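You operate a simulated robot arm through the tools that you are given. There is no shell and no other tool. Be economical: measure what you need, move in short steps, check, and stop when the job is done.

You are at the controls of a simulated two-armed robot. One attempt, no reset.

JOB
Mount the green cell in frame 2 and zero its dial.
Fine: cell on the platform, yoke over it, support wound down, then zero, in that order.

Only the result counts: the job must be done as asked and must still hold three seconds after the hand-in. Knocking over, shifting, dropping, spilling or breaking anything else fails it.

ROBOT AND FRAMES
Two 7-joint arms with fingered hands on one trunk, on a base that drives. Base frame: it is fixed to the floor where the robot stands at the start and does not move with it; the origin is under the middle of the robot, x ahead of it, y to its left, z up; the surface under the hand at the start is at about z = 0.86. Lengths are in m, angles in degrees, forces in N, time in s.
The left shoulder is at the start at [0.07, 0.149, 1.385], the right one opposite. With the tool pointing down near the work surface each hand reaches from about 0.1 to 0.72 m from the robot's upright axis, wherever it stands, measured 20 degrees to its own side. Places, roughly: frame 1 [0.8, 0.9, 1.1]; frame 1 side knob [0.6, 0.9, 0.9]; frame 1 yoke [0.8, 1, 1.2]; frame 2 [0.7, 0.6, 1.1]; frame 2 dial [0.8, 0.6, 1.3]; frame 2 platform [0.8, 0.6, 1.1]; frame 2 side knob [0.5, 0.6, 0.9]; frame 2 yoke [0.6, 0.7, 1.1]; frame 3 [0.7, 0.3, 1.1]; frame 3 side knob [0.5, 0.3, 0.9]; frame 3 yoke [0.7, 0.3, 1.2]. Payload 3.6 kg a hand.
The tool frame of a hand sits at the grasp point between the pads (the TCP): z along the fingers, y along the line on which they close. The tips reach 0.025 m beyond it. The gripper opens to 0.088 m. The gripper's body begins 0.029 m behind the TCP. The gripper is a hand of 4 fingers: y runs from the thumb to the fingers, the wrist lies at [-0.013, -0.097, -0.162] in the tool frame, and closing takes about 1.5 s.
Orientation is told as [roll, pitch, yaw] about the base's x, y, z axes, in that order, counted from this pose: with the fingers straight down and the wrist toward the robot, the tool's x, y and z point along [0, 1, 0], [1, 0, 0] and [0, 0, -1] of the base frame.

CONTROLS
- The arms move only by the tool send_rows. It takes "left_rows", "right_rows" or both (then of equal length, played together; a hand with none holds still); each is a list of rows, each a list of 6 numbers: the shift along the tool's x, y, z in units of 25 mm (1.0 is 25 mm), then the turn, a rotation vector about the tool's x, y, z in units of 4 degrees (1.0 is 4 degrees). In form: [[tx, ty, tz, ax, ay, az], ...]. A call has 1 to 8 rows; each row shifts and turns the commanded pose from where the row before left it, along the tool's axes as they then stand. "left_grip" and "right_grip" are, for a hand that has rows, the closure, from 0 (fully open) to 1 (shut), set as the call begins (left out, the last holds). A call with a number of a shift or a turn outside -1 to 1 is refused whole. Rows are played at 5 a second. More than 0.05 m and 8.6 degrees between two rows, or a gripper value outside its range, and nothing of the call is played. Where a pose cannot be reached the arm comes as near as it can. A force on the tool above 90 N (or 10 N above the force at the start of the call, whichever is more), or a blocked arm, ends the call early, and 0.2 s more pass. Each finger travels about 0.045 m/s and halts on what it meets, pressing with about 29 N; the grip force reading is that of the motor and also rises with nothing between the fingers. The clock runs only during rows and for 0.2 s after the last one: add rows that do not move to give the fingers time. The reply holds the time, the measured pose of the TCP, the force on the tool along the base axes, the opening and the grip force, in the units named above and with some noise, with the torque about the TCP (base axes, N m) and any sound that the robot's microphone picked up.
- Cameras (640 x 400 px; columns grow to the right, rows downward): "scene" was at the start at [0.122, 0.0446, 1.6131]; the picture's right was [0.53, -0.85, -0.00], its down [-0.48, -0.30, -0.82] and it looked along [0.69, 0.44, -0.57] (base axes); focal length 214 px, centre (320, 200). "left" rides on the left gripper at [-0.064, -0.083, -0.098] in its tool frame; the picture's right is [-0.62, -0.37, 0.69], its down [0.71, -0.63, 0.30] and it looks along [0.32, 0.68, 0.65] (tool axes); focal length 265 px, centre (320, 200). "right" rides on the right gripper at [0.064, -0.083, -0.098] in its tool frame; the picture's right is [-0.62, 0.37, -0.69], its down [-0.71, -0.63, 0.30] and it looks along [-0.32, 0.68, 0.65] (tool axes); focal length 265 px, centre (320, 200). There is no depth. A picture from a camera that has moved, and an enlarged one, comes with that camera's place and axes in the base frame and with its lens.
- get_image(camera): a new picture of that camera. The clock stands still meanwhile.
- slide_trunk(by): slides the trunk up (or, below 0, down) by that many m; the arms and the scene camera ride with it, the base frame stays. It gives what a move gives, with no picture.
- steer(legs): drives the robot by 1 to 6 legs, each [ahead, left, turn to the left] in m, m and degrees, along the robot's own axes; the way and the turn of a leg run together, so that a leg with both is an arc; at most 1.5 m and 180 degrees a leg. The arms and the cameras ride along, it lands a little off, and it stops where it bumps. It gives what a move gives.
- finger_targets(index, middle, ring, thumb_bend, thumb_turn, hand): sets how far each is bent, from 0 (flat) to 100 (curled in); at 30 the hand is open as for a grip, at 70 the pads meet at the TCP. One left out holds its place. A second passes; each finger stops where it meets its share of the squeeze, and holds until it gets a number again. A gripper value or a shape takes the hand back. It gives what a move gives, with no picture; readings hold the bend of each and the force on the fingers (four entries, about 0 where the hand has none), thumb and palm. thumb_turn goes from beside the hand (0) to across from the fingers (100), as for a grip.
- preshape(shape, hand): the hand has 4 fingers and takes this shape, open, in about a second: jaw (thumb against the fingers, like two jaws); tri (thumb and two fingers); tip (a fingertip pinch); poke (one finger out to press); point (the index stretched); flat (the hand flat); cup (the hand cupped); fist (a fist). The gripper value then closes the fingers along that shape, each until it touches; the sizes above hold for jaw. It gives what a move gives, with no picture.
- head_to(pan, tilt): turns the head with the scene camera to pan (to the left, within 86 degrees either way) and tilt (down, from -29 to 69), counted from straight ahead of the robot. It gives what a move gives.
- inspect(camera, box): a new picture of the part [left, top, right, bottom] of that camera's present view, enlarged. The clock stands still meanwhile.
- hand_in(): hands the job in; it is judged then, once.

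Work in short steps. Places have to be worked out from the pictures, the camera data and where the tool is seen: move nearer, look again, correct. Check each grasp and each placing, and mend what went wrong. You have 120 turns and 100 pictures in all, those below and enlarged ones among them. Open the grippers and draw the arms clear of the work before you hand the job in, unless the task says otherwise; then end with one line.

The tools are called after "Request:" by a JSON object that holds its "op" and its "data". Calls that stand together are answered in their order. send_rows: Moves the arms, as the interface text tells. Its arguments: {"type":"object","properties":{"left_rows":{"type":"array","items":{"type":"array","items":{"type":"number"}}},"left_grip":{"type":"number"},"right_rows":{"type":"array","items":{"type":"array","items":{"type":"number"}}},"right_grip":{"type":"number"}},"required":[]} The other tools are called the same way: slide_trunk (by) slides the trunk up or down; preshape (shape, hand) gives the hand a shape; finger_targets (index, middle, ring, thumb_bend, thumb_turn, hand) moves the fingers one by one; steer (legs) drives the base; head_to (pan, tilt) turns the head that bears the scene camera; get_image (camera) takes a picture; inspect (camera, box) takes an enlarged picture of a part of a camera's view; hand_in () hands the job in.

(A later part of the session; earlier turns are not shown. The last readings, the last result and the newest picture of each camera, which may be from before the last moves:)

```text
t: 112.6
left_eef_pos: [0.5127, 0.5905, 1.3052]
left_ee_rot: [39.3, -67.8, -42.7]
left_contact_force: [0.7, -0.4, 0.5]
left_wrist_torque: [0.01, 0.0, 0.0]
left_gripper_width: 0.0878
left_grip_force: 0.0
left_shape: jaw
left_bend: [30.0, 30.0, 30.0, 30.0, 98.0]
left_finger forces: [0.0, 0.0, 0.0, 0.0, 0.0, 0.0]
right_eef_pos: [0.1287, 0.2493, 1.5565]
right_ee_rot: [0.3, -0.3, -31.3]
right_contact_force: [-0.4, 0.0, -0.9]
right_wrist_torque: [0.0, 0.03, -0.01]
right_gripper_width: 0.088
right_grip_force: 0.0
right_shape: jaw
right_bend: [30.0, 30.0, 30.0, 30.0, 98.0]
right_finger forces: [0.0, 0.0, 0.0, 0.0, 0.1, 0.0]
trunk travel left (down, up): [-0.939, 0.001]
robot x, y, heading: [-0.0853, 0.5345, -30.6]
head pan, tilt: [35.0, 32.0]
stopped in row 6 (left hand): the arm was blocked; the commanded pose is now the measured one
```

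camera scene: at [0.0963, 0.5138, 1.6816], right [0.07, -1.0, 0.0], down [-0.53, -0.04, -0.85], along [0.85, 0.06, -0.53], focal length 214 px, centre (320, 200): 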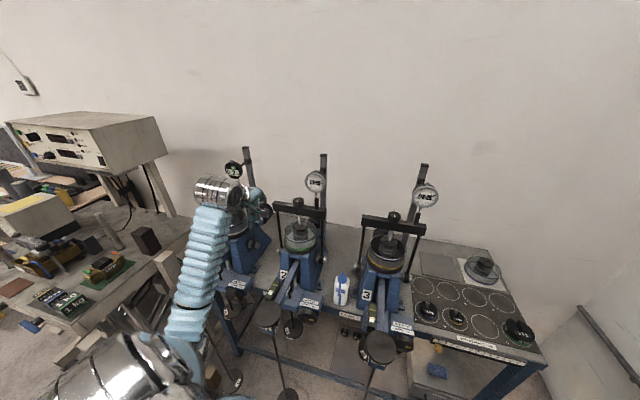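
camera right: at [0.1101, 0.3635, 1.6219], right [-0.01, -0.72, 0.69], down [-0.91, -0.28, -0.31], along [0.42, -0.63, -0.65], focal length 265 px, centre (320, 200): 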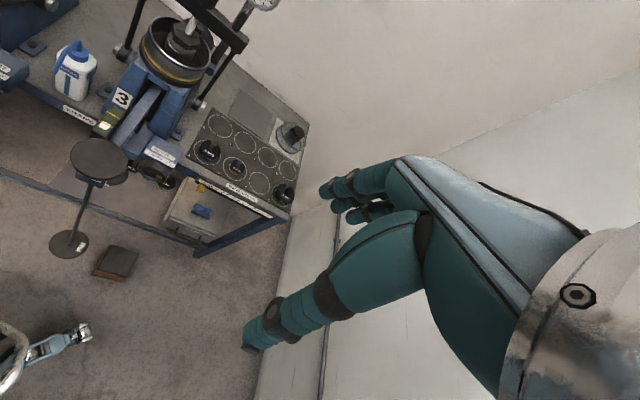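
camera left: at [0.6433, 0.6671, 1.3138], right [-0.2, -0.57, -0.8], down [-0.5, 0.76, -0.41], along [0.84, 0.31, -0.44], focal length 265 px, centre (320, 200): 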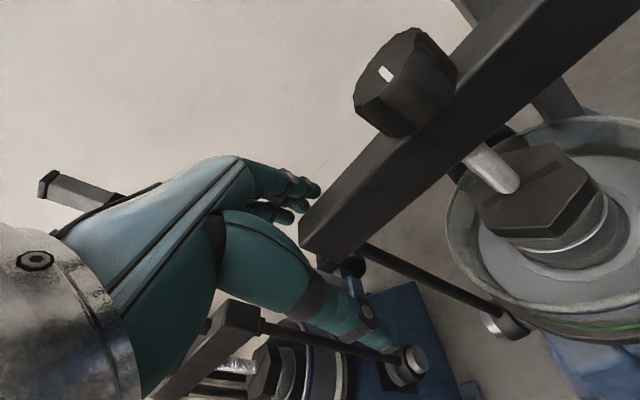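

The wrist reached its limit with fingers pointing forward and about 17° down, which is good enough for the knob. I back off 3 cm and lower the trunk 0.34 to bring the hand in front of the knob, then look.

Request:
{"op": "steer", "data": {"legs": [[-0.03, -0.018, 0]]}}

Request:
{"op": "slide_trunk", "data": {"by": -0.34}}

Request:
{"op": "get_image", "data": {"camera": "left"}}

Request:
{"op": "get_image", "data": {"camera": "scene"}}

```text
t: 113.7
left_eef_pos: [0.4873, 0.5866, 1.2985]
left_ee_rot: [37.7, -67.3, -41.2]
left_contact_force: [0.6, -0.1, 0.3]
left_wrist_torque: [0.0, -0.02, 0.0]
left_gripper_width: 0.0881
left_grip_force: 0.1
left_shape: jaw
left_bend: [30.0, 30.0, 30.0, 30.0, 98.0]
left_finger forces: [0.1, 0.0, 0.0, 0.0, 0.0, 0.1]
right_eef_pos: [0.1055, 0.2463, 1.5533]
right_ee_rot: [0.2, 0.3, -31.3]
right_contact_force: [0.9, -1.2, -0.1]
right_wrist_torque: [-0.01, 0.05, 0.02]
right_gripper_width: 0.0882
right_grip_force: 0.1
right_shape: jaw
right_bend: [30.0, 30.0, 30.0, 30.0, 98.0]
right_finger forces: [0.0, 0.1, 0.0, 0.0, 0.0, 0.1]
trunk travel left (down, up): [-0.939, 0.001]
robot x, y, heading: [-0.1232, 0.5323, -30.9]
head pan, tilt: [35.0, 32.0]
```

```text
t: 117.0
left_eef_pos: [0.4778, 0.5876, 0.9625]
left_ee_rot: [38.4, -67.7, -41.9]
left_contact_force: [-0.2, 0.5, 0.1]
left_wrist_torque: [-0.01, -0.01, -0.02]
left_gripper_width: 0.0879
left_grip_force: 0.0
left_shape: jaw
left_bend: [30.0, 30.0, 30.0, 30.0, 98.0]
left_finger forces: [0.0, 0.0, 0.0, 0.0, 0.0, 0.1]
right_eef_pos: [0.0927, 0.2476, 1.2158]
right_ee_rot: [0.4, -0.2, -31.3]
right_contact_force: [0.3, -0.1, 0.1]
right_wrist_torque: [-0.01, 0.03, 0.0]
right_gripper_width: 0.0878
right_grip_force: 0.1
right_shape: jaw
right_bend: [30.0, 30.0, 30.0, 30.0, 98.0]
right_finger forces: [0.0, 0.0, 0.0, 0.0, 0.0, 0.1]
trunk travel left (down, up): [-0.599, 0.341]
robot x, y, heading: [-0.121, 0.5355, -31.0]
head pan, tilt: [35.0, 32.0]
```

```text
28 pictures are left
camera left: at [0.3546, 0.549, 0.8998], right [0.5, -0.52, -0.69], down [0.18, 0.84, -0.5], along [0.85, 0.13, 0.51], focal length 265 px, centre (320, 200)
```

left: 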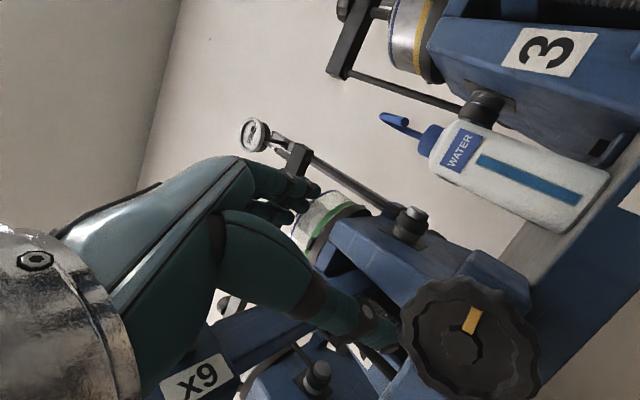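

```text
27 pictures are left
camera scene: at [0.0074, 0.5133, 1.3414], right [0.07, -1.0, 0.0], down [-0.53, -0.04, -0.85], along [0.85, 0.06, -0.53], focal length 214 px, centre (320, 200)
```

scene: 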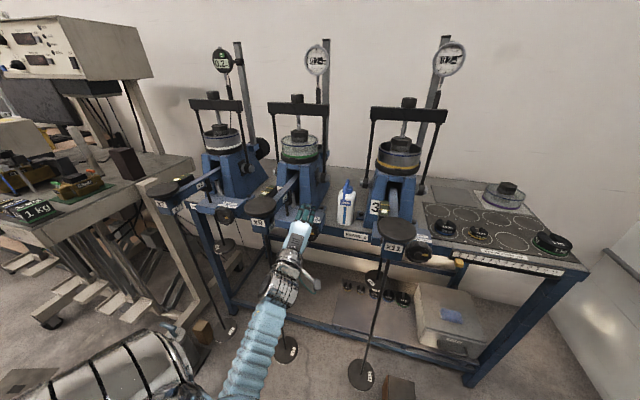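

Knob centre re-measured at [0.54, 0.593, 0.88]. I lower the trunk 7.5 cm to level with it and try to pitch the hand the last bit to horizontal.

Request:
{"op": "slide_trunk", "data": {"by": -0.075}}

Request:
{"op": "send_rows", "data": {"left_rows": [[0, 0, 0, -1, 0, 0], [0, 0, 0, -1, 0, 0], [0, 0, 0, -1, 0, 0]]}}

Request:
{"op": "get_image", "data": {"camera": "left"}}

```text
t: 118.1
left_eef_pos: [0.4777, 0.5885, 0.8871]
left_ee_rot: [38.4, -67.7, -41.9]
left_contact_force: [0.9, -0.3, -0.3]
left_wrist_torque: [0.02, 0.02, 0.0]
left_gripper_width: 0.0877
left_grip_force: 0.0
left_shape: jaw
left_bend: [30.0, 30.0, 30.0, 30.0, 98.0]
left_finger forces: [0.0, 0.0, 0.0, 0.0, 0.1, 0.0]
right_eef_pos: [0.0948, 0.2466, 1.1405]
right_ee_rot: [0.3, -0.1, -31.3]
right_contact_force: [0.3, 0.1, -0.4]
right_wrist_torque: [0.01, 0.01, 0.01]
right_gripper_width: 0.0875
right_grip_force: 0.0
right_shape: jaw
right_bend: [30.0, 30.0, 30.0, 30.0, 98.0]
right_finger forces: [0.0, 0.0, 0.1, 0.0, 0.0, 0.1]
trunk travel left (down, up): [-0.524, 0.416]
robot x, y, heading: [-0.1194, 0.5302, -30.5]
head pan, tilt: [35.0, 32.0]
```

```text
t: 119.0
left_eef_pos: [0.4811, 0.587, 0.8987]
left_ee_rot: [81.1, -68.5, -87.9]
left_contact_force: [-0.4, -0.3, 0.3]
left_wrist_torque: [-0.02, -0.01, 0.0]
left_gripper_width: 0.0878
left_grip_force: 0.0
left_shape: jaw
left_bend: [30.0, 30.0, 30.0, 30.0, 98.0]
left_finger forces: [0.0, 0.1, 0.0, 0.0, 0.1, 0.0]
right_eef_pos: [0.0922, 0.2472, 1.1414]
right_ee_rot: [0.2, -0.3, -31.3]
right_contact_force: [0.5, 0.0, -0.2]
right_wrist_torque: [0.01, -0.03, 0.02]
right_gripper_width: 0.088
right_grip_force: 0.3
right_shape: jaw
right_bend: [30.0, 30.0, 30.0, 30.0, 98.0]
right_finger forces: [0.1, 0.1, 0.0, 0.1, 0.0, 0.1]
trunk travel left (down, up): [-0.524, 0.416]
robot x, y, heading: [-0.1239, 0.5316, -30.3]
head pan, tilt: [35.0, 32.0]
stopped in row 3 (left hand): the arm was blocked; the commanded pose is now the measured one
```

```text
26 pictures are left
camera left: at [0.3755, 0.5687, 0.8035], right [0.61, -0.51, -0.61], down [0.38, 0.86, -0.35], along [0.7, -0.02, 0.72], focal length 265 px, centre (320, 200)
```

left: 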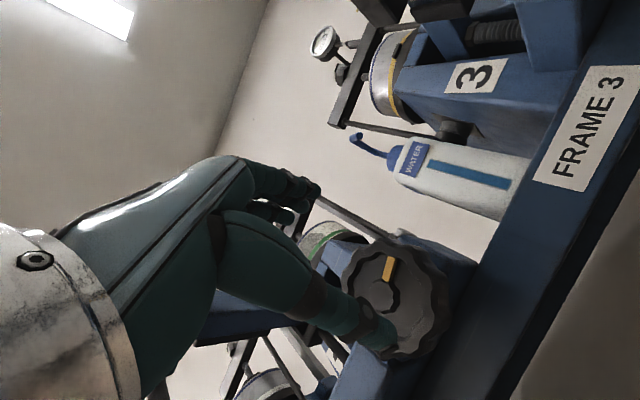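

The hand is now nearly horizontal, with axis [0.99, −0.11, −0.06]. The knob centre comes out at [0.542, 0.594, 0.874], so I align and advance to straddle it.

Request:
{"op": "send_rows", "data": {"left_rows": [[0.25, -0.9, 0, 0, 0, 0], [0, 0, 0.7, 0, 0, 0], [0, 0, 0.7, 0, 0, 0], [0, 0, 0.5, 0, 0, 0], [0, 0, 0.4, 0, 0, 0]]}}

Request:
{"op": "get_image", "data": {"camera": "left"}}

```text
t: 120.2
left_eef_pos: [0.5391, 0.5958, 0.8746]
left_ee_rot: [80.9, -68.7, -87.7]
left_contact_force: [-0.7, 0.1, 0.5]
left_wrist_torque: [0.02, -0.06, -0.01]
left_gripper_width: 0.0881
left_grip_force: 0.1
left_shape: jaw
left_bend: [30.0, 30.0, 30.0, 30.0, 98.0]
left_finger forces: [0.9, 0.0, 0.1, 0.0, 0.0, 0.0]
right_eef_pos: [0.0941, 0.2466, 1.1427]
right_ee_rot: [0.4, -0.3, -31.3]
right_contact_force: [-0.1, 0.4, -0.2]
right_wrist_torque: [0.01, -0.02, 0.0]
right_gripper_width: 0.0879
right_grip_force: 0.0
right_shape: jaw
right_bend: [30.0, 30.0, 30.0, 30.0, 98.0]
right_finger forces: [0.1, 0.0, 0.0, 0.0, 0.1, 0.0]
trunk travel left (down, up): [-0.524, 0.416]
robot x, y, heading: [-0.1219, 0.5369, -30.7]
head pan, tilt: [35.0, 32.0]
```

```text
25 pictures are left
camera left: at [0.4322, 0.5758, 0.7809], right [0.61, -0.51, -0.61], down [0.38, 0.86, -0.35], along [0.7, -0.02, 0.72], focal length 265 px, centre (320, 200)
```

left: 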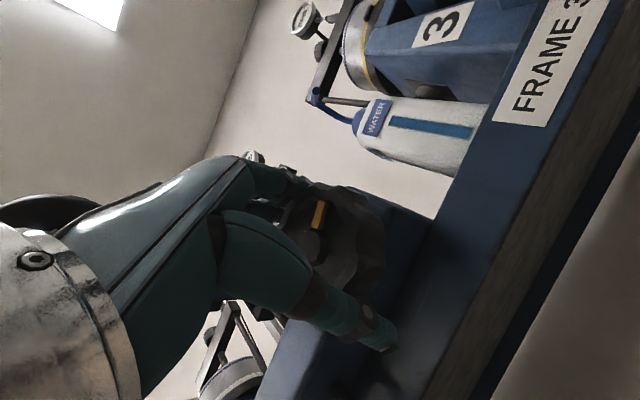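

The knob is between thumb and fingers. I grip it.

Request:
{"op": "send_rows", "data": {"left_rows": [[0, 0, 0, 0, 0, 0], [0, 0, 0, 0, 0, 0], [0, 0, 0, 0, 0, 0], [0, 0, 0, 0, 0, 0], [0, 0, 0, 0, 0, 0]], "left_grip": 1}}

Request:
{"op": "send_rows", "data": {"left_rows": [[0, 0, 0, 0, 0, -1], [0, 0, 0, 0, 0, -1], [0, 0, 0, 0, 0, -1], [0, 0, 0, 0, 0, -1], [0, 0, 0, 0, 0, -1], [0, 0, 0, 0, 0, -1]]}}

Request:
{"op": "get_image", "data": {"camera": "left"}}

```text
t: 121.4
left_eef_pos: [0.5382, 0.5937, 0.877]
left_ee_rot: [80.9, -68.7, -87.6]
left_contact_force: [1.1, -2.8, 2.0]
left_wrist_torque: [0.11, 0.14, 0.07]
left_gripper_width: 0.0652
left_grip_force: 28.7
left_shape: jaw
left_bend: [33.0, 34.0, 34.0, 63.0, 99.0]
left_finger forces: [19.2, 8.6, 1.7, 0.0, 27.1, 0.0]
right_eef_pos: [0.0947, 0.2479, 1.1408]
right_ee_rot: [0.4, -0.2, -31.2]
right_contact_force: [-0.8, 0.2, 0.1]
right_wrist_torque: [0.03, -0.01, -0.05]
right_gripper_width: 0.0876
right_grip_force: 0.0
right_shape: jaw
right_bend: [30.0, 30.0, 30.0, 30.0, 98.0]
right_finger forces: [0.0, 0.1, 0.0, 0.1, 0.0, 0.1]
trunk travel left (down, up): [-0.524, 0.416]
robot x, y, heading: [-0.1188, 0.5318, -30.7]
head pan, tilt: [35.0, 32.0]
```

```text
t: 122.8
left_eef_pos: [0.5398, 0.5994, 0.8807]
left_ee_rot: [46.8, -86.3, -53.6]
left_contact_force: [-25.0, -10.5, -11.2]
left_wrist_torque: [0.18, 1.05, -0.28]
left_gripper_width: 0.0635
left_grip_force: 29.2
left_shape: jaw
left_bend: [36.0, 38.0, 34.0, 63.0, 93.0]
left_finger forces: [17.2, 5.0, 0.0, 0.1, 34.3, 0.0]
right_eef_pos: [0.0915, 0.2453, 1.1406]
right_ee_rot: [0.5, -0.4, -31.3]
right_contact_force: [-0.2, 0.4, 0.8]
right_wrist_torque: [0.02, 0.01, -0.04]
right_gripper_width: 0.0877
right_grip_force: 0.1
right_shape: jaw
right_bend: [30.0, 30.0, 30.0, 30.0, 98.0]
right_finger forces: [0.0, 0.0, 0.0, 0.1, 0.0, 0.0]
trunk travel left (down, up): [-0.524, 0.416]
robot x, y, heading: [-0.12, 0.533, -30.8]
head pan, tilt: [35.0, 32.0]
```

```text
24 pictures are left
camera left: at [0.4324, 0.5512, 0.7992], right [0.6, -0.68, -0.43], down [0.37, 0.7, -0.61], along [0.71, 0.21, 0.67], focal length 265 px, centre (320, 200)
```

left: 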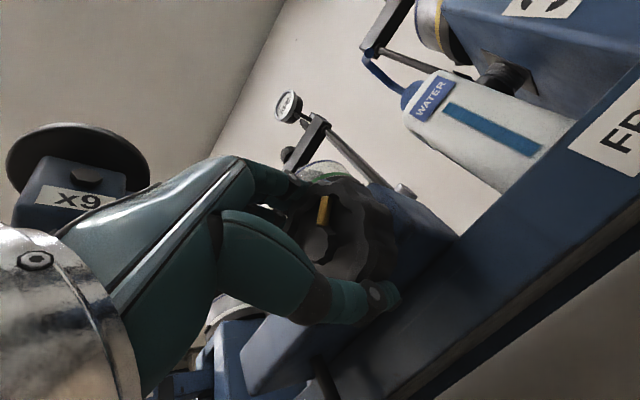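

The knob turned 24° with the hand. I keep turning counter-clockwise in this grip as far as it comfortably goes.

Request:
{"op": "send_rows", "data": {"left_rows": [[0, 0, -0.1, 0, 0, -1], [0, 0, -0.1, 0, 0, -1], [0, 0, 0, 0, 0, -1], [0, 0, 0, 0, 0, -1], [0, 0, 0, 0, 0, -1], [0, 0, 0, 0, 0, -1], [0, 0, 0, 0, 0, -1], [0, 0, 0, 0, 0, -1]]}}

Request:
{"op": "send_rows", "data": {"left_rows": [[0, 0, 0, 0, 0, -1], [0, 0, 0, 0, 0, -1], [0, 0, 0, 0, 0, -1], [0, 0, 0, 0, 0, -1], [0, 0, 0, 0, 0, -1], [0, 0, 0, 0, 0, -1], [0, 0, 0, 0, 0, -1], [0, 0, 0, 0, 0, -1]]}}

Request:
{"op": "get_image", "data": {"camera": "left"}}

```text
t: 123.4
left_eef_pos: [0.54, 0.6024, 0.8838]
left_ee_rot: [3.5, -87.7, -11.0]
left_contact_force: [-21.2, -17.9, -14.1]
left_wrist_torque: [0.08, 0.81, -0.34]
left_gripper_width: 0.0629
left_grip_force: 28.9
left_shape: jaw
left_bend: [40.0, 40.0, 34.0, 60.0, 89.0]
left_finger forces: [16.3, 3.5, 0.0, 0.0, 37.9, 0.0]
right_eef_pos: [0.092, 0.2449, 1.1422]
right_ee_rot: [0.5, -0.3, -31.3]
right_contact_force: [-0.2, 0.9, 0.7]
right_wrist_torque: [0.01, 0.01, -0.02]
right_gripper_width: 0.0878
right_grip_force: 0.1
right_shape: jaw
right_bend: [30.0, 30.0, 30.0, 30.0, 98.0]
right_finger forces: [0.0, 0.0, 0.0, 0.1, 0.0, 0.0]
trunk travel left (down, up): [-0.524, 0.416]
robot x, y, heading: [-0.1232, 0.5349, -30.4]
head pan, tilt: [35.0, 32.0]
stopped in row 2 (left hand): the arm was blocked; the commanded pose is now the measured one
```

```text
t: 124.5
left_eef_pos: [0.5427, 0.6073, 0.8838]
left_ee_rot: [-71.7, -82.3, 62.5]
left_contact_force: [-22.0, -32.0, -13.0]
left_wrist_torque: [0.15, 0.68, -0.38]
left_gripper_width: 0.062
left_grip_force: 29.2
left_shape: jaw
left_bend: [39.0, 42.0, 34.0, 59.0, 85.0]
left_finger forces: [17.7, 2.4, 0.0, 0.0, 44.3, 0.1]
right_eef_pos: [0.0916, 0.2458, 1.1407]
right_ee_rot: [0.6, -0.3, -31.3]
right_contact_force: [0.0, 0.4, 0.6]
right_wrist_torque: [-0.01, 0.01, -0.02]
right_gripper_width: 0.0882
right_grip_force: 0.1
right_shape: jaw
right_bend: [30.0, 30.0, 30.0, 30.0, 98.0]
right_finger forces: [0.0, 0.0, 0.2, 0.0, 0.1, 0.0]
trunk travel left (down, up): [-0.524, 0.416]
robot x, y, heading: [-0.1229, 0.5325, -30.5]
head pan, tilt: [35.0, 32.0]
stopped in row 5 (left hand): the arm was blocked; the commanded pose is now the measured one
```

```text
23 pictures are left
camera left: at [0.4317, 0.5504, 0.8125], right [0.57, -0.76, -0.32], down [0.37, 0.58, -0.73], along [0.74, 0.29, 0.61], focal length 265 px, centre (320, 200)
```

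left: 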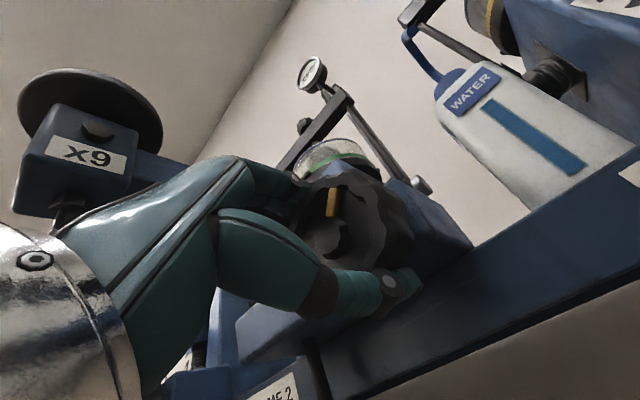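

The wrist has reached its limit after about 28–30°. I release, rotate the open hand back clockwise as far as it goes, to learn the stroke length.

Request:
{"op": "send_rows", "data": {"left_rows": [[0, 0, 0, 0, 0, 0], [0, 0, 0, 0, 0, 0], [0, 0, 0, 0, 0, 0], [0, 0, 0, 0, 0, 0]], "left_grip": 0}}

Request:
{"op": "send_rows", "data": {"left_rows": [[0, 0, 0, 0, 0, 1], [0, 0, 0, 0, 0, 1], [0, 0, 0, 0, 0, 1], [0, 0, 0, 0, 0, 1], [0, 0, 0, 0, 0, 1], [0, 0, 0, 0, 0, 1], [0, 0, 0, 0, 0, 1], [0, 0, 0, 0, 0, 1]]}}

Request:
{"op": "send_rows", "data": {"left_rows": [[0, 0, 0, 0, 0, 1], [0, 0, 0, 0, 0, 1], [0, 0, 0, 0, 0, 1], [0, 0, 0, 0, 0, 1], [0, 0, 0, 0, 0, 1], [0, 0, 0, 0, 0, 1], [0, 0, 0, 0, 0, 1], [0, 0, 0, 0, 0, 1]]}}

Request:
{"op": "get_image", "data": {"camera": "left"}}

```text
t: 125.5
left_eef_pos: [0.5442, 0.616, 0.8832]
left_ee_rot: [-74.2, -82.2, 65.7]
left_contact_force: [0.1, -0.3, -1.2]
left_wrist_torque: [0.0, -0.01, -0.01]
left_gripper_width: 0.0878
left_grip_force: 0.1
left_shape: jaw
left_bend: [30.0, 30.0, 30.0, 29.0, 98.0]
left_finger forces: [0.0, 0.0, 0.0, 0.0, 0.4, 0.0]
right_eef_pos: [0.095, 0.2484, 1.1415]
right_ee_rot: [0.2, -0.2, -31.3]
right_contact_force: [0.9, -0.2, 1.2]
right_wrist_torque: [-0.01, 0.0, 0.0]
right_gripper_width: 0.0879
right_grip_force: 0.0
right_shape: jaw
right_bend: [30.0, 30.0, 30.0, 30.0, 98.0]
right_finger forces: [0.1, 0.0, 0.0, 0.0, 0.1, 0.0]
trunk travel left (down, up): [-0.524, 0.416]
robot x, y, heading: [-0.1206, 0.5353, -30.7]
head pan, tilt: [35.0, 32.0]
```

```text
t: 127.3
left_eef_pos: [0.5437, 0.6135, 0.8844]
left_ee_rot: [84.8, -65.7, -93.9]
left_contact_force: [-0.1, 1.5, 4.1]
left_wrist_torque: [-0.11, 0.02, -0.02]
left_gripper_width: 0.0878
left_grip_force: 0.1
left_shape: jaw
left_bend: [29.0, 30.0, 30.0, 30.0, 98.0]
left_finger forces: [2.6, 0.0, 0.0, 0.1, 0.0, 0.0]
right_eef_pos: [0.0943, 0.2469, 1.1414]
right_ee_rot: [0.2, -0.3, -31.2]
right_contact_force: [0.3, -0.5, 0.0]
right_wrist_torque: [0.0, 0.01, -0.03]
right_gripper_width: 0.0877
right_grip_force: 0.1
right_shape: jaw
right_bend: [30.0, 30.0, 30.0, 30.0, 98.0]
right_finger forces: [0.1, 0.0, 0.1, 0.0, 0.1, 0.0]
trunk travel left (down, up): [-0.524, 0.416]
robot x, y, heading: [-0.1235, 0.5341, -30.8]
head pan, tilt: [35.0, 32.0]
```

```text
t: 129.1
left_eef_pos: [0.54, 0.6073, 0.8818]
left_ee_rot: [87.1, -33.4, -97.4]
left_contact_force: [-25.4, -25.1, -11.1]
left_wrist_torque: [-2.58, -1.25, 3.93]
left_gripper_width: 0.0878
left_grip_force: 0.1
left_shape: jaw
left_bend: [26.0, 30.0, 30.0, 30.0, 98.0]
left_finger forces: [8.2, 0.1, 0.0, 0.1, 0.0, 0.1]
right_eef_pos: [0.0913, 0.2427, 1.1399]
right_ee_rot: [0.7, -0.1, -31.3]
right_contact_force: [0.0, 0.1, 1.0]
right_wrist_torque: [0.0, -0.01, 0.02]
right_gripper_width: 0.088
right_grip_force: 0.1
right_shape: jaw
right_bend: [30.0, 30.0, 30.0, 30.0, 98.0]
right_finger forces: [0.0, 0.0, 0.1, 0.1, 0.0, 0.1]
trunk travel left (down, up): [-0.524, 0.416]
robot x, y, heading: [-0.1252, 0.5353, -30.9]
head pan, tilt: [35.0, 32.0]
```

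```text
22 pictures are left
camera left: at [0.445, 0.6583, 0.7863], right [0.65, -0.14, -0.75], down [0.45, 0.86, 0.24], along [0.61, -0.49, 0.62], focal length 265 px, centre (320, 200)
```

left: 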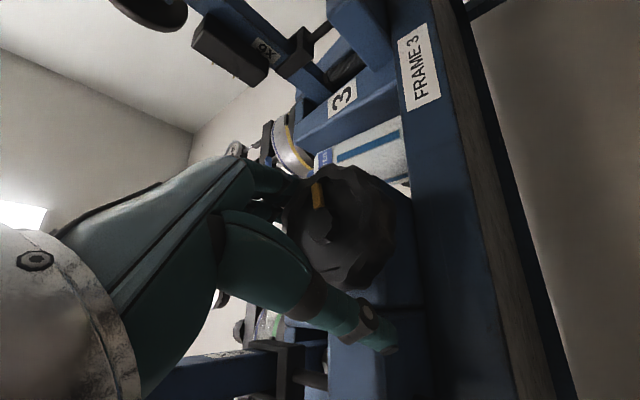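

The readings show the hand leaning on something on the left (probably the hanger rod), so I immediately rotate back 28° and check the scene.

Request:
{"op": "send_rows", "data": {"left_rows": [[0, 0, 0, 0, 0, -1], [0, 0, 0, 0, 0, -1], [0, 0, 0, 0, 0, -1], [0, 0, 0, 0, 0, -1], [0, 0, 0, 0, 0, -1], [0, 0, 0, 0, 0, -1], [0, 0, 0, 0, 0, 0]]}}

Request:
{"op": "inspect", "data": {"camera": "scene", "box": [200, 150, 360, 310]}}

```text
t: 130.7
left_eef_pos: [0.5435, 0.6151, 0.884]
left_ee_rot: [85.9, -57.6, -95.1]
left_contact_force: [-5.9, -0.4, 3.6]
left_wrist_torque: [-0.07, -0.13, -0.13]
left_gripper_width: 0.088
left_grip_force: 0.0
left_shape: jaw
left_bend: [27.0, 30.0, 30.0, 30.0, 98.0]
left_finger forces: [5.0, 0.0, 0.0, 0.0, 0.0, 0.0]
right_eef_pos: [0.0921, 0.2464, 1.1405]
right_ee_rot: [0.5, -0.2, -31.3]
right_contact_force: [-0.2, -0.4, 0.3]
right_wrist_torque: [-0.01, -0.01, 0.0]
right_gripper_width: 0.0877
right_grip_force: 0.1
right_shape: jaw
right_bend: [30.0, 30.0, 30.0, 30.0, 98.0]
right_finger forces: [0.0, 0.0, 0.0, 0.1, 0.1, 0.1]
trunk travel left (down, up): [-0.524, 0.416]
robot x, y, heading: [-0.1246, 0.5356, -30.5]
head pan, tilt: [35.0, 32.0]
```

```text
2.50 times, centred on (280, 230) of scene
camera zoom: at [0.0064, 0.513, 1.2665], right [0.07, -1.0, 0.0], down [-0.53, -0.04, -0.85], along [0.85, 0.06, -0.53], focal length 536 px, centre (420, 125)
```

zoom: 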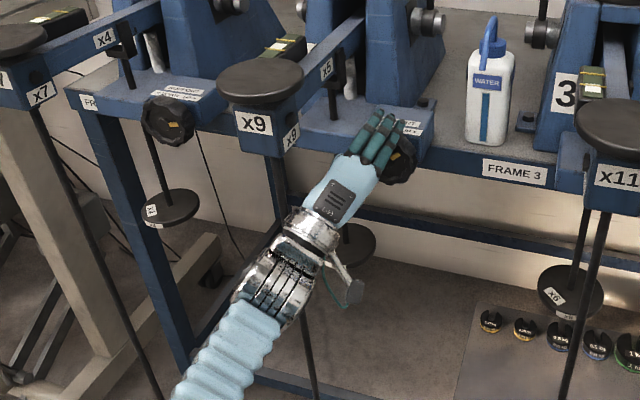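

Nothing was disturbed; the wrist had met hanger 2's rod, so I'll keep the stroke from 32° right to about 4° left. I re-centre on the knob, grip and turn 36° counter-clockwise, release, and return.

Request:
{"op": "send_rows", "data": {"left_rows": [[-0.87, 0.18, 0, 0, 0, 0], [0, 0, 0, 0, 0, 0]]}}

Request:
{"op": "send_rows", "data": {"left_rows": [[0, 0, 0, 0, 0, 0], [0, 0, 0, 0, 0, 0], [0, 0, 0, 0, 0, 0], [0, 0, 0, 0, 0, 0], [0, 0, 0, 0, 0, -1], [0, 0, 0, 0, 0, -1], [0, 0, 0, 0, 0, -1], [0, 0, 0, 0, 0, -1]], "left_grip": 1}}

Request:
{"op": "send_rows", "data": {"left_rows": [[0, 0, 0, 0, 0, -1], [0, 0, 0, 0, 0, -1], [0, 0, 0, 0, 0, -1], [0, 0, 0, 0, 0, -1], [0, 0, 0, 0, 0, -1]]}}

Request:
{"op": "inspect", "data": {"camera": "scene", "box": [270, 150, 320, 210]}}

```text
t: 131.3
left_eef_pos: [0.5397, 0.5928, 0.8744]
left_ee_rot: [85.7, -57.6, -94.9]
left_contact_force: [-0.3, -1.1, 0.2]
left_wrist_torque: [0.06, -0.02, -0.01]
left_gripper_width: 0.088
left_grip_force: 0.1
left_shape: jaw
left_bend: [30.0, 30.0, 30.0, 30.0, 98.0]
left_finger forces: [1.0, 0.1, 0.0, 0.1, 0.1, 0.1]
right_eef_pos: [0.0934, 0.2475, 1.141]
right_ee_rot: [0.3, -0.2, -31.3]
right_contact_force: [0.3, 0.4, -0.2]
right_wrist_torque: [0.01, 0.01, 0.0]
right_gripper_width: 0.0878
right_grip_force: 0.0
right_shape: jaw
right_bend: [30.0, 30.0, 30.0, 30.0, 98.0]
right_finger forces: [0.1, 0.1, 0.0, 0.0, 0.0, 0.1]
trunk travel left (down, up): [-0.524, 0.416]
robot x, y, heading: [-0.1274, 0.5328, -31.0]
head pan, tilt: [35.0, 32.0]
```

```text
t: 133.1
left_eef_pos: [0.5408, 0.5928, 0.8758]
left_ee_rot: [82.7, -73.5, -91.4]
left_contact_force: [3.0, -9.1, 7.1]
left_wrist_torque: [0.19, 0.6, 0.13]
left_gripper_width: 0.0648
left_grip_force: 29.2
left_shape: jaw
left_bend: [33.0, 35.0, 33.0, 63.0, 99.0]
left_finger forces: [23.1, 11.2, 3.2, 0.1, 27.5, 0.1]
right_eef_pos: [0.0951, 0.2464, 1.1395]
right_ee_rot: [0.4, -0.3, -31.3]
right_contact_force: [-0.7, 0.7, -0.3]
right_wrist_torque: [0.02, 0.01, -0.02]
right_gripper_width: 0.0879
right_grip_force: 0.1
right_shape: jaw
right_bend: [30.0, 30.0, 30.0, 30.0, 98.0]
right_finger forces: [0.0, 0.1, 0.0, 0.0, 0.1, 0.0]
trunk travel left (down, up): [-0.524, 0.416]
robot x, y, heading: [-0.1227, 0.5317, -30.6]
head pan, tilt: [35.0, 32.0]
```

```text
t: 134.3
left_eef_pos: [0.5398, 0.5922, 0.8775]
left_ee_rot: [-60.4, -85.7, 52.1]
left_contact_force: [9.2, -10.2, 17.6]
left_wrist_torque: [0.28, 0.85, -0.19]
left_gripper_width: 0.0647
left_grip_force: 28.4
left_shape: jaw
left_bend: [31.0, 34.0, 33.0, 65.0, 98.0]
left_finger forces: [26.2, 12.1, 3.5, 0.0, 26.3, 0.0]
right_eef_pos: [0.0934, 0.2455, 1.1414]
right_ee_rot: [0.5, -0.2, -31.3]
right_contact_force: [0.5, 0.6, 0.4]
right_wrist_torque: [0.02, 0.04, 0.01]
right_gripper_width: 0.0878
right_grip_force: 0.1
right_shape: jaw
right_bend: [30.0, 30.0, 30.0, 30.0, 98.0]
right_finger forces: [0.1, 0.0, 0.0, 0.1, 0.0, 0.1]
trunk travel left (down, up): [-0.524, 0.416]
robot x, y, heading: [-0.124, 0.5321, -30.6]
head pan, tilt: [35.0, 32.0]
```

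```text
6.67 times, centred on (295, 180) of scene
camera zoom: at [0.0071, 0.5106, 1.2665], right [0.07, -1.0, 0.0], down [-0.53, -0.04, -0.85], along [0.85, 0.06, -0.53], focal length 1430 px, centre (487, 333)
```

zoom: 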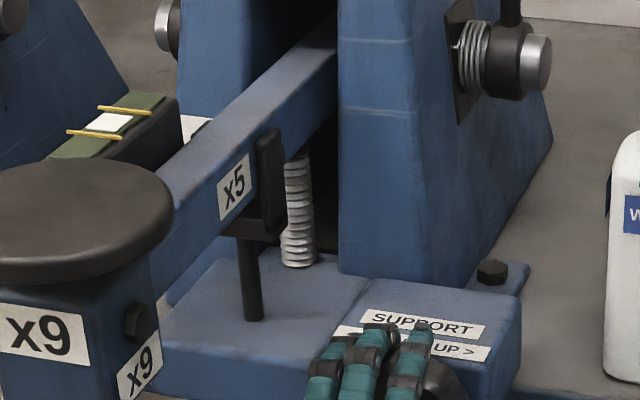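

I can see the support screw under the lever. I keep going: release, return, re-grip, turn — two more strokes.

Request:
{"op": "send_rows", "data": {"left_rows": [[0, 0, 0, 0, 0, 0], [0, 0, 0, 0, 0, 0], [0, 0, 0, 0, 0, 0], [0, 0, 0, 0, 0, 1], [0, 0, 0, 0, 0, 1], [0, 0, 0, 0, 0, 1], [0, 0, 0, 0, 0, 1], [0, 0, 0, 0, 0, 1]], "left_grip": 0}}

Request:
{"op": "send_rows", "data": {"left_rows": [[0, 0, 0, 0, 0, 1], [0, 0, 0, 0, 0, 1], [0, 0, 0, 0, 0, 1], [0, 0, 0, 0, 0, 1], [0, 0, 0, 0, 0, 0]]}}

Request:
{"op": "send_rows", "data": {"left_rows": [[0, 0, 0, 0, 0, 0], [0, 0, 0, 0, 0, 0], [0, 0, 0, 0, 0, 0], [0, 0, 0, 0, 0, 0], [0, 0, 0, 0, 0, -1], [0, 0, 0, 0, 0, -1], [0, 0, 0, 0, 0, -1], [0, 0, 0, 0, 0, -1]], "left_grip": 1}}

Request:
{"op": "send_rows", "data": {"left_rows": [[0, 0, 0, 0, 0, -1], [0, 0, 0, 0, 0, -1], [0, 0, 0, 0, 0, -1], [0, 0, 0, 0, 0, -1], [0, 0, 0, 0, 0, -1]]}}

Request:
{"op": "send_rows", "data": {"left_rows": [[0, 0, 0, 0, 0, 0], [0, 0, 0, 0, 0, 0], [0, 0, 0, 0, 0, 0], [0, 0, 0, 0, 0, 1], [0, 0, 0, 0, 0, 1], [0, 0, 0, 0, 0, 1], [0, 0, 0, 0, 0, 1], [0, 0, 0, 0, 0, 1]], "left_grip": 0}}

Request:
{"op": "send_rows", "data": {"left_rows": [[0, 0, 0, 0, 0, 1], [0, 0, 0, 0, 0, 1], [0, 0, 0, 0, 0, 1], [0, 0, 0, 0, 0, 1], [0, 0, 0, 0, 0, 0]]}}

Request:
{"op": "inspect", "data": {"camera": "scene", "box": [270, 150, 320, 210]}}

```text
t: 136.1
left_eef_pos: [0.5406, 0.5941, 0.8738]
left_ee_rot: [82.1, -73.5, -91.2]
left_contact_force: [-0.3, 0.1, 2.8]
left_wrist_torque: [-0.06, -0.04, -0.02]
left_gripper_width: 0.0879
left_grip_force: 0.0
left_shape: jaw
left_bend: [29.0, 30.0, 30.0, 30.0, 98.0]
left_finger forces: [2.1, 0.1, 0.0, 0.0, 0.0, 0.1]
right_eef_pos: [0.0941, 0.248, 1.1409]
right_ee_rot: [0.3, -0.1, -31.4]
right_contact_force: [-0.1, -1.0, -0.7]
right_wrist_torque: [-0.01, 0.01, 0.02]
right_gripper_width: 0.0879
right_grip_force: 0.1
right_shape: jaw
right_bend: [30.0, 30.0, 30.0, 30.0, 98.0]
right_finger forces: [0.0, 0.1, 0.0, 0.0, 0.1, 0.0]
trunk travel left (down, up): [-0.524, 0.416]
robot x, y, heading: [-0.1219, 0.5367, -30.7]
head pan, tilt: [35.0, 32.0]
```

```text
t: 137.3
left_eef_pos: [0.5408, 0.5929, 0.8748]
left_ee_rot: [85.8, -57.5, -95.2]
left_contact_force: [-0.4, -0.1, 0.5]
left_wrist_torque: [-0.08, 0.01, -0.03]
left_gripper_width: 0.0877
left_grip_force: 0.0
left_shape: jaw
left_bend: [29.0, 30.0, 30.0, 30.0, 98.0]
left_finger forces: [0.9, 0.1, 0.0, 0.0, 0.0, 0.0]
right_eef_pos: [0.0945, 0.246, 1.1407]
right_ee_rot: [0.5, -0.2, -31.3]
right_contact_force: [-0.2, -0.3, -0.4]
right_wrist_torque: [0.01, 0.01, 0.01]
right_gripper_width: 0.088
right_grip_force: 0.0
right_shape: jaw
right_bend: [30.0, 30.0, 30.0, 30.0, 98.0]
right_finger forces: [0.1, 0.0, 0.0, 0.1, 0.1, 0.0]
trunk travel left (down, up): [-0.524, 0.416]
robot x, y, heading: [-0.1223, 0.5334, -30.7]
head pan, tilt: [35.0, 32.0]
```

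```text
t: 139.1
left_eef_pos: [0.5404, 0.5921, 0.8768]
left_ee_rot: [82.5, -73.5, -91.4]
left_contact_force: [3.2, -7.7, 8.4]
left_wrist_torque: [0.18, 0.61, 0.09]
left_gripper_width: 0.0656
left_grip_force: 28.7
left_shape: jaw
left_bend: [32.0, 35.0, 34.0, 62.0, 99.0]
left_finger forces: [23.1, 11.5, 2.5, 0.0, 28.0, 0.0]
right_eef_pos: [0.0939, 0.2457, 1.1415]
right_ee_rot: [0.4, -0.2, -31.3]
right_contact_force: [-0.3, 0.0, 0.6]
right_wrist_torque: [0.02, -0.04, 0.01]
right_gripper_width: 0.0878
right_grip_force: 0.0
right_shape: jaw
right_bend: [30.0, 30.0, 30.0, 30.0, 98.0]
right_finger forces: [0.1, 0.0, 0.0, 0.0, 0.0, 0.0]
trunk travel left (down, up): [-0.524, 0.416]
robot x, y, heading: [-0.1214, 0.5309, -30.4]
head pan, tilt: [35.0, 32.0]
```

```text
t: 140.3
left_eef_pos: [0.5406, 0.592, 0.8771]
left_ee_rot: [-61.1, -85.8, 52.5]
left_contact_force: [8.1, -9.0, 17.7]
left_wrist_torque: [0.27, 0.76, -0.19]
left_gripper_width: 0.0651
left_grip_force: 29.0
left_shape: jaw
left_bend: [30.0, 34.0, 34.0, 64.0, 98.0]
left_finger forces: [26.0, 12.1, 3.4, 0.0, 26.1, 0.0]
right_eef_pos: [0.0936, 0.245, 1.1413]
right_ee_rot: [0.5, -0.3, -31.3]
right_contact_force: [0.7, 0.4, -1.1]
right_wrist_torque: [0.01, 0.05, -0.05]
right_gripper_width: 0.0879
right_grip_force: 0.0
right_shape: jaw
right_bend: [30.0, 30.0, 30.0, 30.0, 98.0]
right_finger forces: [0.0, 0.0, 0.0, 0.0, 0.1, 0.0]
trunk travel left (down, up): [-0.524, 0.416]
robot x, y, heading: [-0.1232, 0.5298, -30.4]
head pan, tilt: [35.0, 32.0]
```

```text
t: 142.1
left_eef_pos: [0.5396, 0.5939, 0.8737]
left_ee_rot: [82.2, -73.4, -91.0]
left_contact_force: [-1.4, -0.7, 3.5]
left_wrist_torque: [0.0, -0.01, 0.0]
left_gripper_width: 0.0878
left_grip_force: 0.1
left_shape: jaw
left_bend: [28.0, 30.0, 30.0, 30.0, 98.0]
left_finger forces: [2.5, 0.0, 0.0, 0.0, 0.0, 0.0]
right_eef_pos: [0.0938, 0.2466, 1.1423]
right_ee_rot: [0.3, -0.2, -31.2]
right_contact_force: [0.6, 0.5, 0.6]
right_wrist_torque: [0.0, 0.01, 0.01]
right_gripper_width: 0.088
right_grip_force: 0.0
right_shape: jaw
right_bend: [30.0, 30.0, 30.0, 30.0, 98.0]
right_finger forces: [0.0, 0.0, 0.1, 0.0, 0.0, 0.1]
trunk travel left (down, up): [-0.524, 0.416]
robot x, y, heading: [-0.1217, 0.5315, -30.6]
head pan, tilt: [35.0, 32.0]
```

```text
t: 143.3
left_eef_pos: [0.5412, 0.5925, 0.8743]
left_ee_rot: [85.8, -57.5, -95.1]
left_contact_force: [0.0, 0.4, 0.7]
left_wrist_torque: [-0.02, -0.01, 0.02]
left_gripper_width: 0.0879
left_grip_force: 0.1
left_shape: jaw
left_bend: [30.0, 30.0, 30.0, 30.0, 98.0]
left_finger forces: [0.5, 0.0, 0.1, 0.0, 0.0, 0.0]
right_eef_pos: [0.0941, 0.2458, 1.1408]
right_ee_rot: [0.3, -0.3, -31.3]
right_contact_force: [-0.4, -0.3, 0.2]
right_wrist_torque: [0.03, 0.01, 0.01]
right_gripper_width: 0.0881
right_grip_force: 0.0
right_shape: jaw
right_bend: [30.0, 30.0, 30.0, 30.0, 98.0]
right_finger forces: [0.0, 0.0, 0.1, 0.1, 0.1, 0.0]
trunk travel left (down, up): [-0.524, 0.416]
robot x, y, heading: [-0.1228, 0.5351, -30.3]
head pan, tilt: [35.0, 32.0]
```

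```text
6.67 times, centred on (295, 180) of scene
camera zoom: at [0.008, 0.5126, 1.2663], right [0.07, -1.0, 0.0], down [-0.53, -0.04, -0.85], along [0.85, 0.06, -0.53], focal length 1430 px, centre (487, 333)
```

zoom: 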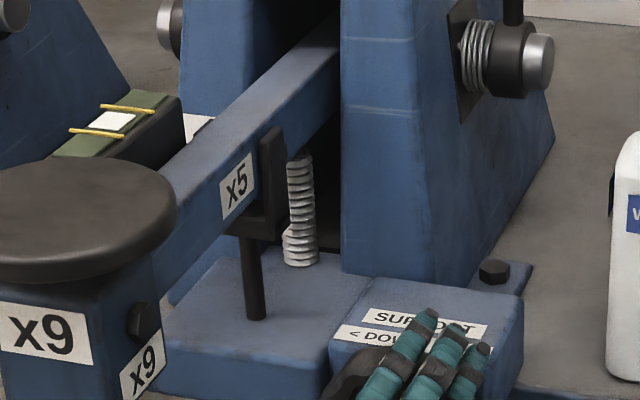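

The hand is open at the start of a stroke. I check the knob's yellow mark with the hand camera to verify it really turns.

Request:
{"op": "get_image", "data": {"camera": "left"}}

```text
18 pictures are left
camera left: at [0.4385, 0.5993, 0.7737], right [0.61, -0.42, -0.67], down [0.44, 0.89, -0.16], along [0.66, -0.19, 0.72], focal length 265 px, centre (320, 200)
```

left: 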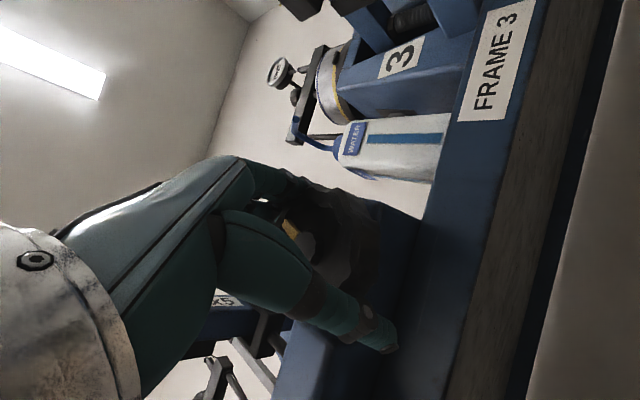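

The mark has moved from right-down to right-up, so the knob is turning counter-clockwise as wanted. I do several more strokes.

Request:
{"op": "send_rows", "data": {"left_rows": [[0, 0, 0, 0, 0, 0], [0, 0, 0, 0, 0, 0], [0, 0, 0, 0, 0, 0], [0, 0, 0, 0, 0, 0], [0, 0, 0, 0, 0, -1], [0, 0, 0, 0, 0, -1], [0, 0, 0, 0, 0, -1], [0, 0, 0, 0, 0, -1]], "left_grip": 1}}

Request:
{"op": "send_rows", "data": {"left_rows": [[0, 0, 0, 0, 0, -1], [0, 0, 0, 0, 0, -1], [0, 0, 0, 0, 0, -1], [0, 0, 0, 0, 0, -1], [0, 0, 0, 0, 0, -1]]}}

Request:
{"op": "send_rows", "data": {"left_rows": [[0, 0, 0, 0, 0, 0], [0, 0, 0, 0, 0, 0], [0, 0, 0, 0, 0, 0], [0, 0, 0, 0, 0, 1], [0, 0, 0, 0, 0, 1], [0, 0, 0, 0, 0, 1], [0, 0, 0, 0, 0, 1], [0, 0, 0, 0, 0, 1]], "left_grip": 0}}

Request:
{"op": "send_rows", "data": {"left_rows": [[0, 0, 0, 0, 0, 1], [0, 0, 0, 0, 0, 1], [0, 0, 0, 0, 0, 1], [0, 0, 0, 0, 0, 1], [0, 0, 0, 0, 0, 0]]}}

Request:
{"op": "send_rows", "data": {"left_rows": [[0, 0, 0, 0, 0, 0], [0, 0, 0, 0, 0, 0], [0, 0, 0, 0, 0, 0], [0, 0, 0, 0, 0, 0], [0, 0, 0, 0, 0, -1], [0, 0, 0, 0, 0, -1], [0, 0, 0, 0, 0, -1], [0, 0, 0, 0, 0, -1]], "left_grip": 1}}

Request:
{"op": "send_rows", "data": {"left_rows": [[0, 0, 0, 0, 0, -1], [0, 0, 0, 0, 0, -1], [0, 0, 0, 0, 0, -1], [0, 0, 0, 0, 0, -1], [0, 0, 0, 0, 0, -1]]}}

Request:
{"op": "send_rows", "data": {"left_rows": [[0, 0, 0, 0, 0, 0], [0, 0, 0, 0, 0, 0], [0, 0, 0, 0, 0, 0], [0, 0, 0, 0, 0, 1], [0, 0, 0, 0, 0, 1], [0, 0, 0, 0, 0, 1], [0, 0, 0, 0, 0, 1], [0, 0, 0, 0, 0, 1]], "left_grip": 0}}

Request:
{"op": "send_rows", "data": {"left_rows": [[0, 0, 0, 0, 0, 1], [0, 0, 0, 0, 0, 1], [0, 0, 0, 0, 0, 1], [0, 0, 0, 0, 0, 1], [0, 0, 0, 0, 0, 0]]}}

Request:
{"op": "get_image", "data": {"camera": "left"}}

```text
t: 145.1
left_eef_pos: [0.5403, 0.5921, 0.8759]
left_ee_rot: [82.6, -73.5, -91.4]
left_contact_force: [4.5, -8.0, 9.1]
left_wrist_torque: [0.22, 0.56, 0.05]
left_gripper_width: 0.0654
left_grip_force: 29.2
left_shape: jaw
left_bend: [33.0, 35.0, 33.0, 62.0, 99.0]
left_finger forces: [24.1, 11.1, 3.9, 0.0, 26.8, 0.1]
right_eef_pos: [0.0931, 0.2446, 1.1401]
right_ee_rot: [0.4, -0.1, -31.3]
right_contact_force: [0.3, -0.3, 0.6]
right_wrist_torque: [-0.02, -0.01, 0.02]
right_gripper_width: 0.0878
right_grip_force: 0.1
right_shape: jaw
right_bend: [30.0, 30.0, 30.0, 30.0, 98.0]
right_finger forces: [0.0, 0.0, 0.0, 0.0, 0.1, 0.0]
trunk travel left (down, up): [-0.524, 0.416]
robot x, y, heading: [-0.1207, 0.5351, -30.9]
head pan, tilt: [35.0, 32.0]
```

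```text
t: 146.3
left_eef_pos: [0.5388, 0.5917, 0.8769]
left_ee_rot: [-60.2, -85.9, 51.8]
left_contact_force: [6.6, -8.0, 17.2]
left_wrist_torque: [0.32, 0.8, -0.21]
left_gripper_width: 0.0651
left_grip_force: 29.3
left_shape: jaw
left_bend: [31.0, 34.0, 33.0, 64.0, 99.0]
left_finger forces: [26.6, 11.4, 3.7, 0.0, 25.8, 0.1]
right_eef_pos: [0.0925, 0.2456, 1.1403]
right_ee_rot: [0.5, -0.2, -31.2]
right_contact_force: [-0.1, 0.1, -0.3]
right_wrist_torque: [0.01, -0.01, 0.04]
right_gripper_width: 0.0878
right_grip_force: 0.1
right_shape: jaw
right_bend: [30.0, 30.0, 30.0, 30.0, 98.0]
right_finger forces: [0.0, 0.0, 0.0, 0.0, 0.0, 0.0]
trunk travel left (down, up): [-0.524, 0.416]
robot x, y, heading: [-0.1188, 0.5323, -31.0]
head pan, tilt: [35.0, 32.0]
```

```text
t: 148.1
left_eef_pos: [0.5405, 0.5941, 0.8742]
left_ee_rot: [82.1, -73.4, -91.0]
left_contact_force: [-0.9, 0.0, 3.2]
left_wrist_torque: [-0.03, 0.0, -0.03]
left_gripper_width: 0.0876
left_grip_force: 0.1
left_shape: jaw
left_bend: [29.0, 30.0, 30.0, 30.0, 98.0]
left_finger forces: [2.3, 0.1, 0.0, 0.0, 0.0, 0.0]
right_eef_pos: [0.0936, 0.2478, 1.1403]
right_ee_rot: [0.3, -0.3, -31.3]
right_contact_force: [0.0, 0.1, 0.9]
right_wrist_torque: [0.01, 0.01, -0.01]
right_gripper_width: 0.0877
right_grip_force: 0.1
right_shape: jaw
right_bend: [30.0, 30.0, 30.0, 30.0, 98.0]
right_finger forces: [0.1, 0.0, 0.0, 0.0, 0.0, 0.1]
trunk travel left (down, up): [-0.524, 0.416]
robot x, y, heading: [-0.1234, 0.5315, -30.7]
head pan, tilt: [35.0, 32.0]
```

```text
t: 149.3
left_eef_pos: [0.5411, 0.5949, 0.8744]
left_ee_rot: [85.9, -57.4, -95.1]
left_contact_force: [-0.3, 0.7, 0.6]
left_wrist_torque: [0.0, 0.0, -0.02]
left_gripper_width: 0.0876
left_grip_force: 0.1
left_shape: jaw
left_bend: [30.0, 30.0, 30.0, 30.0, 98.0]
left_finger forces: [0.8, 0.1, 0.1, 0.0, 0.1, 0.1]
right_eef_pos: [0.0932, 0.247, 1.1395]
right_ee_rot: [0.4, -0.2, -31.3]
right_contact_force: [-0.4, 0.3, 0.3]
right_wrist_torque: [-0.01, -0.01, 0.01]
right_gripper_width: 0.0879
right_grip_force: 0.0
right_shape: jaw
right_bend: [30.0, 30.0, 30.0, 30.0, 98.0]
right_finger forces: [0.0, 0.0, 0.0, 0.0, 0.1, 0.1]
trunk travel left (down, up): [-0.524, 0.416]
robot x, y, heading: [-0.1235, 0.5377, -30.6]
head pan, tilt: [35.0, 32.0]
```

```text
t: 151.1
left_eef_pos: [0.54, 0.5922, 0.8765]
left_ee_rot: [82.4, -73.4, -91.5]
left_contact_force: [2.9, -8.5, 8.8]
left_wrist_torque: [0.22, 0.58, 0.04]
left_gripper_width: 0.0658
left_grip_force: 29.3
left_shape: jaw
left_bend: [32.0, 35.0, 34.0, 61.0, 99.0]
left_finger forces: [24.8, 11.7, 3.1, 0.1, 26.6, 0.0]
right_eef_pos: [0.0932, 0.2456, 1.1411]
right_ee_rot: [0.4, -0.2, -31.2]
right_contact_force: [-0.7, 0.5, 0.5]
right_wrist_torque: [0.0, -0.04, -0.02]
right_gripper_width: 0.0878
right_grip_force: 0.0
right_shape: jaw
right_bend: [30.0, 30.0, 30.0, 30.0, 98.0]
right_finger forces: [0.0, 0.0, 0.1, 0.1, 0.1, 0.0]
trunk travel left (down, up): [-0.524, 0.416]
robot x, y, heading: [-0.1217, 0.5327, -30.8]
head pan, tilt: [35.0, 32.0]
```

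```text
t: 152.3
left_eef_pos: [0.5405, 0.5912, 0.8766]
left_ee_rot: [-60.7, -86.0, 52.2]
left_contact_force: [7.9, -9.4, 18.2]
left_wrist_torque: [0.31, 0.77, -0.23]
left_gripper_width: 0.0657
left_grip_force: 28.9
left_shape: jaw
left_bend: [30.0, 34.0, 33.0, 63.0, 98.0]
left_finger forces: [27.4, 12.6, 3.6, 0.0, 25.4, 0.1]
right_eef_pos: [0.0935, 0.244, 1.1418]
right_ee_rot: [0.5, -0.2, -31.3]
right_contact_force: [0.5, 0.2, -0.6]
right_wrist_torque: [-0.01, 0.02, -0.03]
right_gripper_width: 0.0879
right_grip_force: 0.2
right_shape: jaw
right_bend: [30.0, 30.0, 30.0, 30.0, 98.0]
right_finger forces: [0.1, 0.0, 0.0, 0.0, 0.0, 0.0]
trunk travel left (down, up): [-0.524, 0.416]
robot x, y, heading: [-0.1248, 0.5368, -30.4]
head pan, tilt: [35.0, 32.0]
```

```text
t: 154.1
left_eef_pos: [0.541, 0.5948, 0.8747]
left_ee_rot: [82.1, -73.5, -91.0]
left_contact_force: [-1.6, 0.6, 2.3]
left_wrist_torque: [-0.02, -0.01, -0.01]
left_gripper_width: 0.0877
left_grip_force: 0.1
left_shape: jaw
left_bend: [28.0, 30.0, 30.0, 30.0, 98.0]
left_finger forces: [2.9, 0.1, 0.1, 0.0, 0.1, 0.0]
right_eef_pos: [0.0927, 0.2481, 1.1416]
right_ee_rot: [0.3, -0.3, -31.3]
right_contact_force: [0.5, -0.8, -0.1]
right_wrist_torque: [0.01, -0.04, 0.0]
right_gripper_width: 0.0882
right_grip_force: 0.1
right_shape: jaw
right_bend: [30.0, 30.0, 30.0, 30.0, 98.0]
right_finger forces: [0.1, 0.0, 0.0, 0.0, 0.0, 0.1]
trunk travel left (down, up): [-0.524, 0.416]
robot x, y, heading: [-0.1233, 0.5349, -30.8]
head pan, tilt: [35.0, 32.0]
```

```text
t: 155.3
left_eef_pos: [0.541, 0.5934, 0.8753]
left_ee_rot: [85.9, -57.4, -95.1]
left_contact_force: [-0.5, -0.1, 1.8]
left_wrist_torque: [-0.04, -0.03, -0.03]
left_gripper_width: 0.0877
left_grip_force: 0.1
left_shape: jaw
left_bend: [29.0, 30.0, 30.0, 30.0, 98.0]
left_finger forces: [1.2, 0.0, 0.1, 0.0, 0.0, 0.0]
right_eef_pos: [0.0944, 0.2462, 1.1416]
right_ee_rot: [0.4, -0.2, -31.3]
right_contact_force: [0.0, -0.2, -0.1]
right_wrist_torque: [-0.05, -0.01, 0.0]
right_gripper_width: 0.0881
right_grip_force: 0.0
right_shape: jaw
right_bend: [30.0, 30.0, 30.0, 30.0, 98.0]
right_finger forces: [0.1, 0.0, 0.0, 0.0, 0.1, 0.0]
trunk travel left (down, up): [-0.524, 0.416]
robot x, y, heading: [-0.1229, 0.533, -30.9]
head pan, tilt: [35.0, 32.0]
```

```text
17 pictures are left
camera left: at [0.4384, 0.5997, 0.7737], right [0.61, -0.42, -0.67], down [0.44, 0.89, -0.16], along [0.66, -0.19, 0.72], focal length 265 px, centre (320, 200)
```

left: 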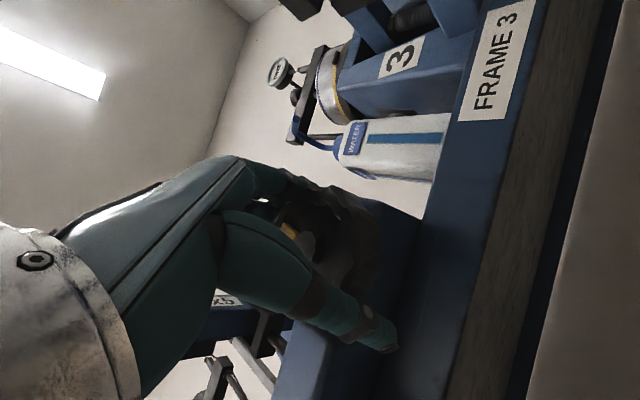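

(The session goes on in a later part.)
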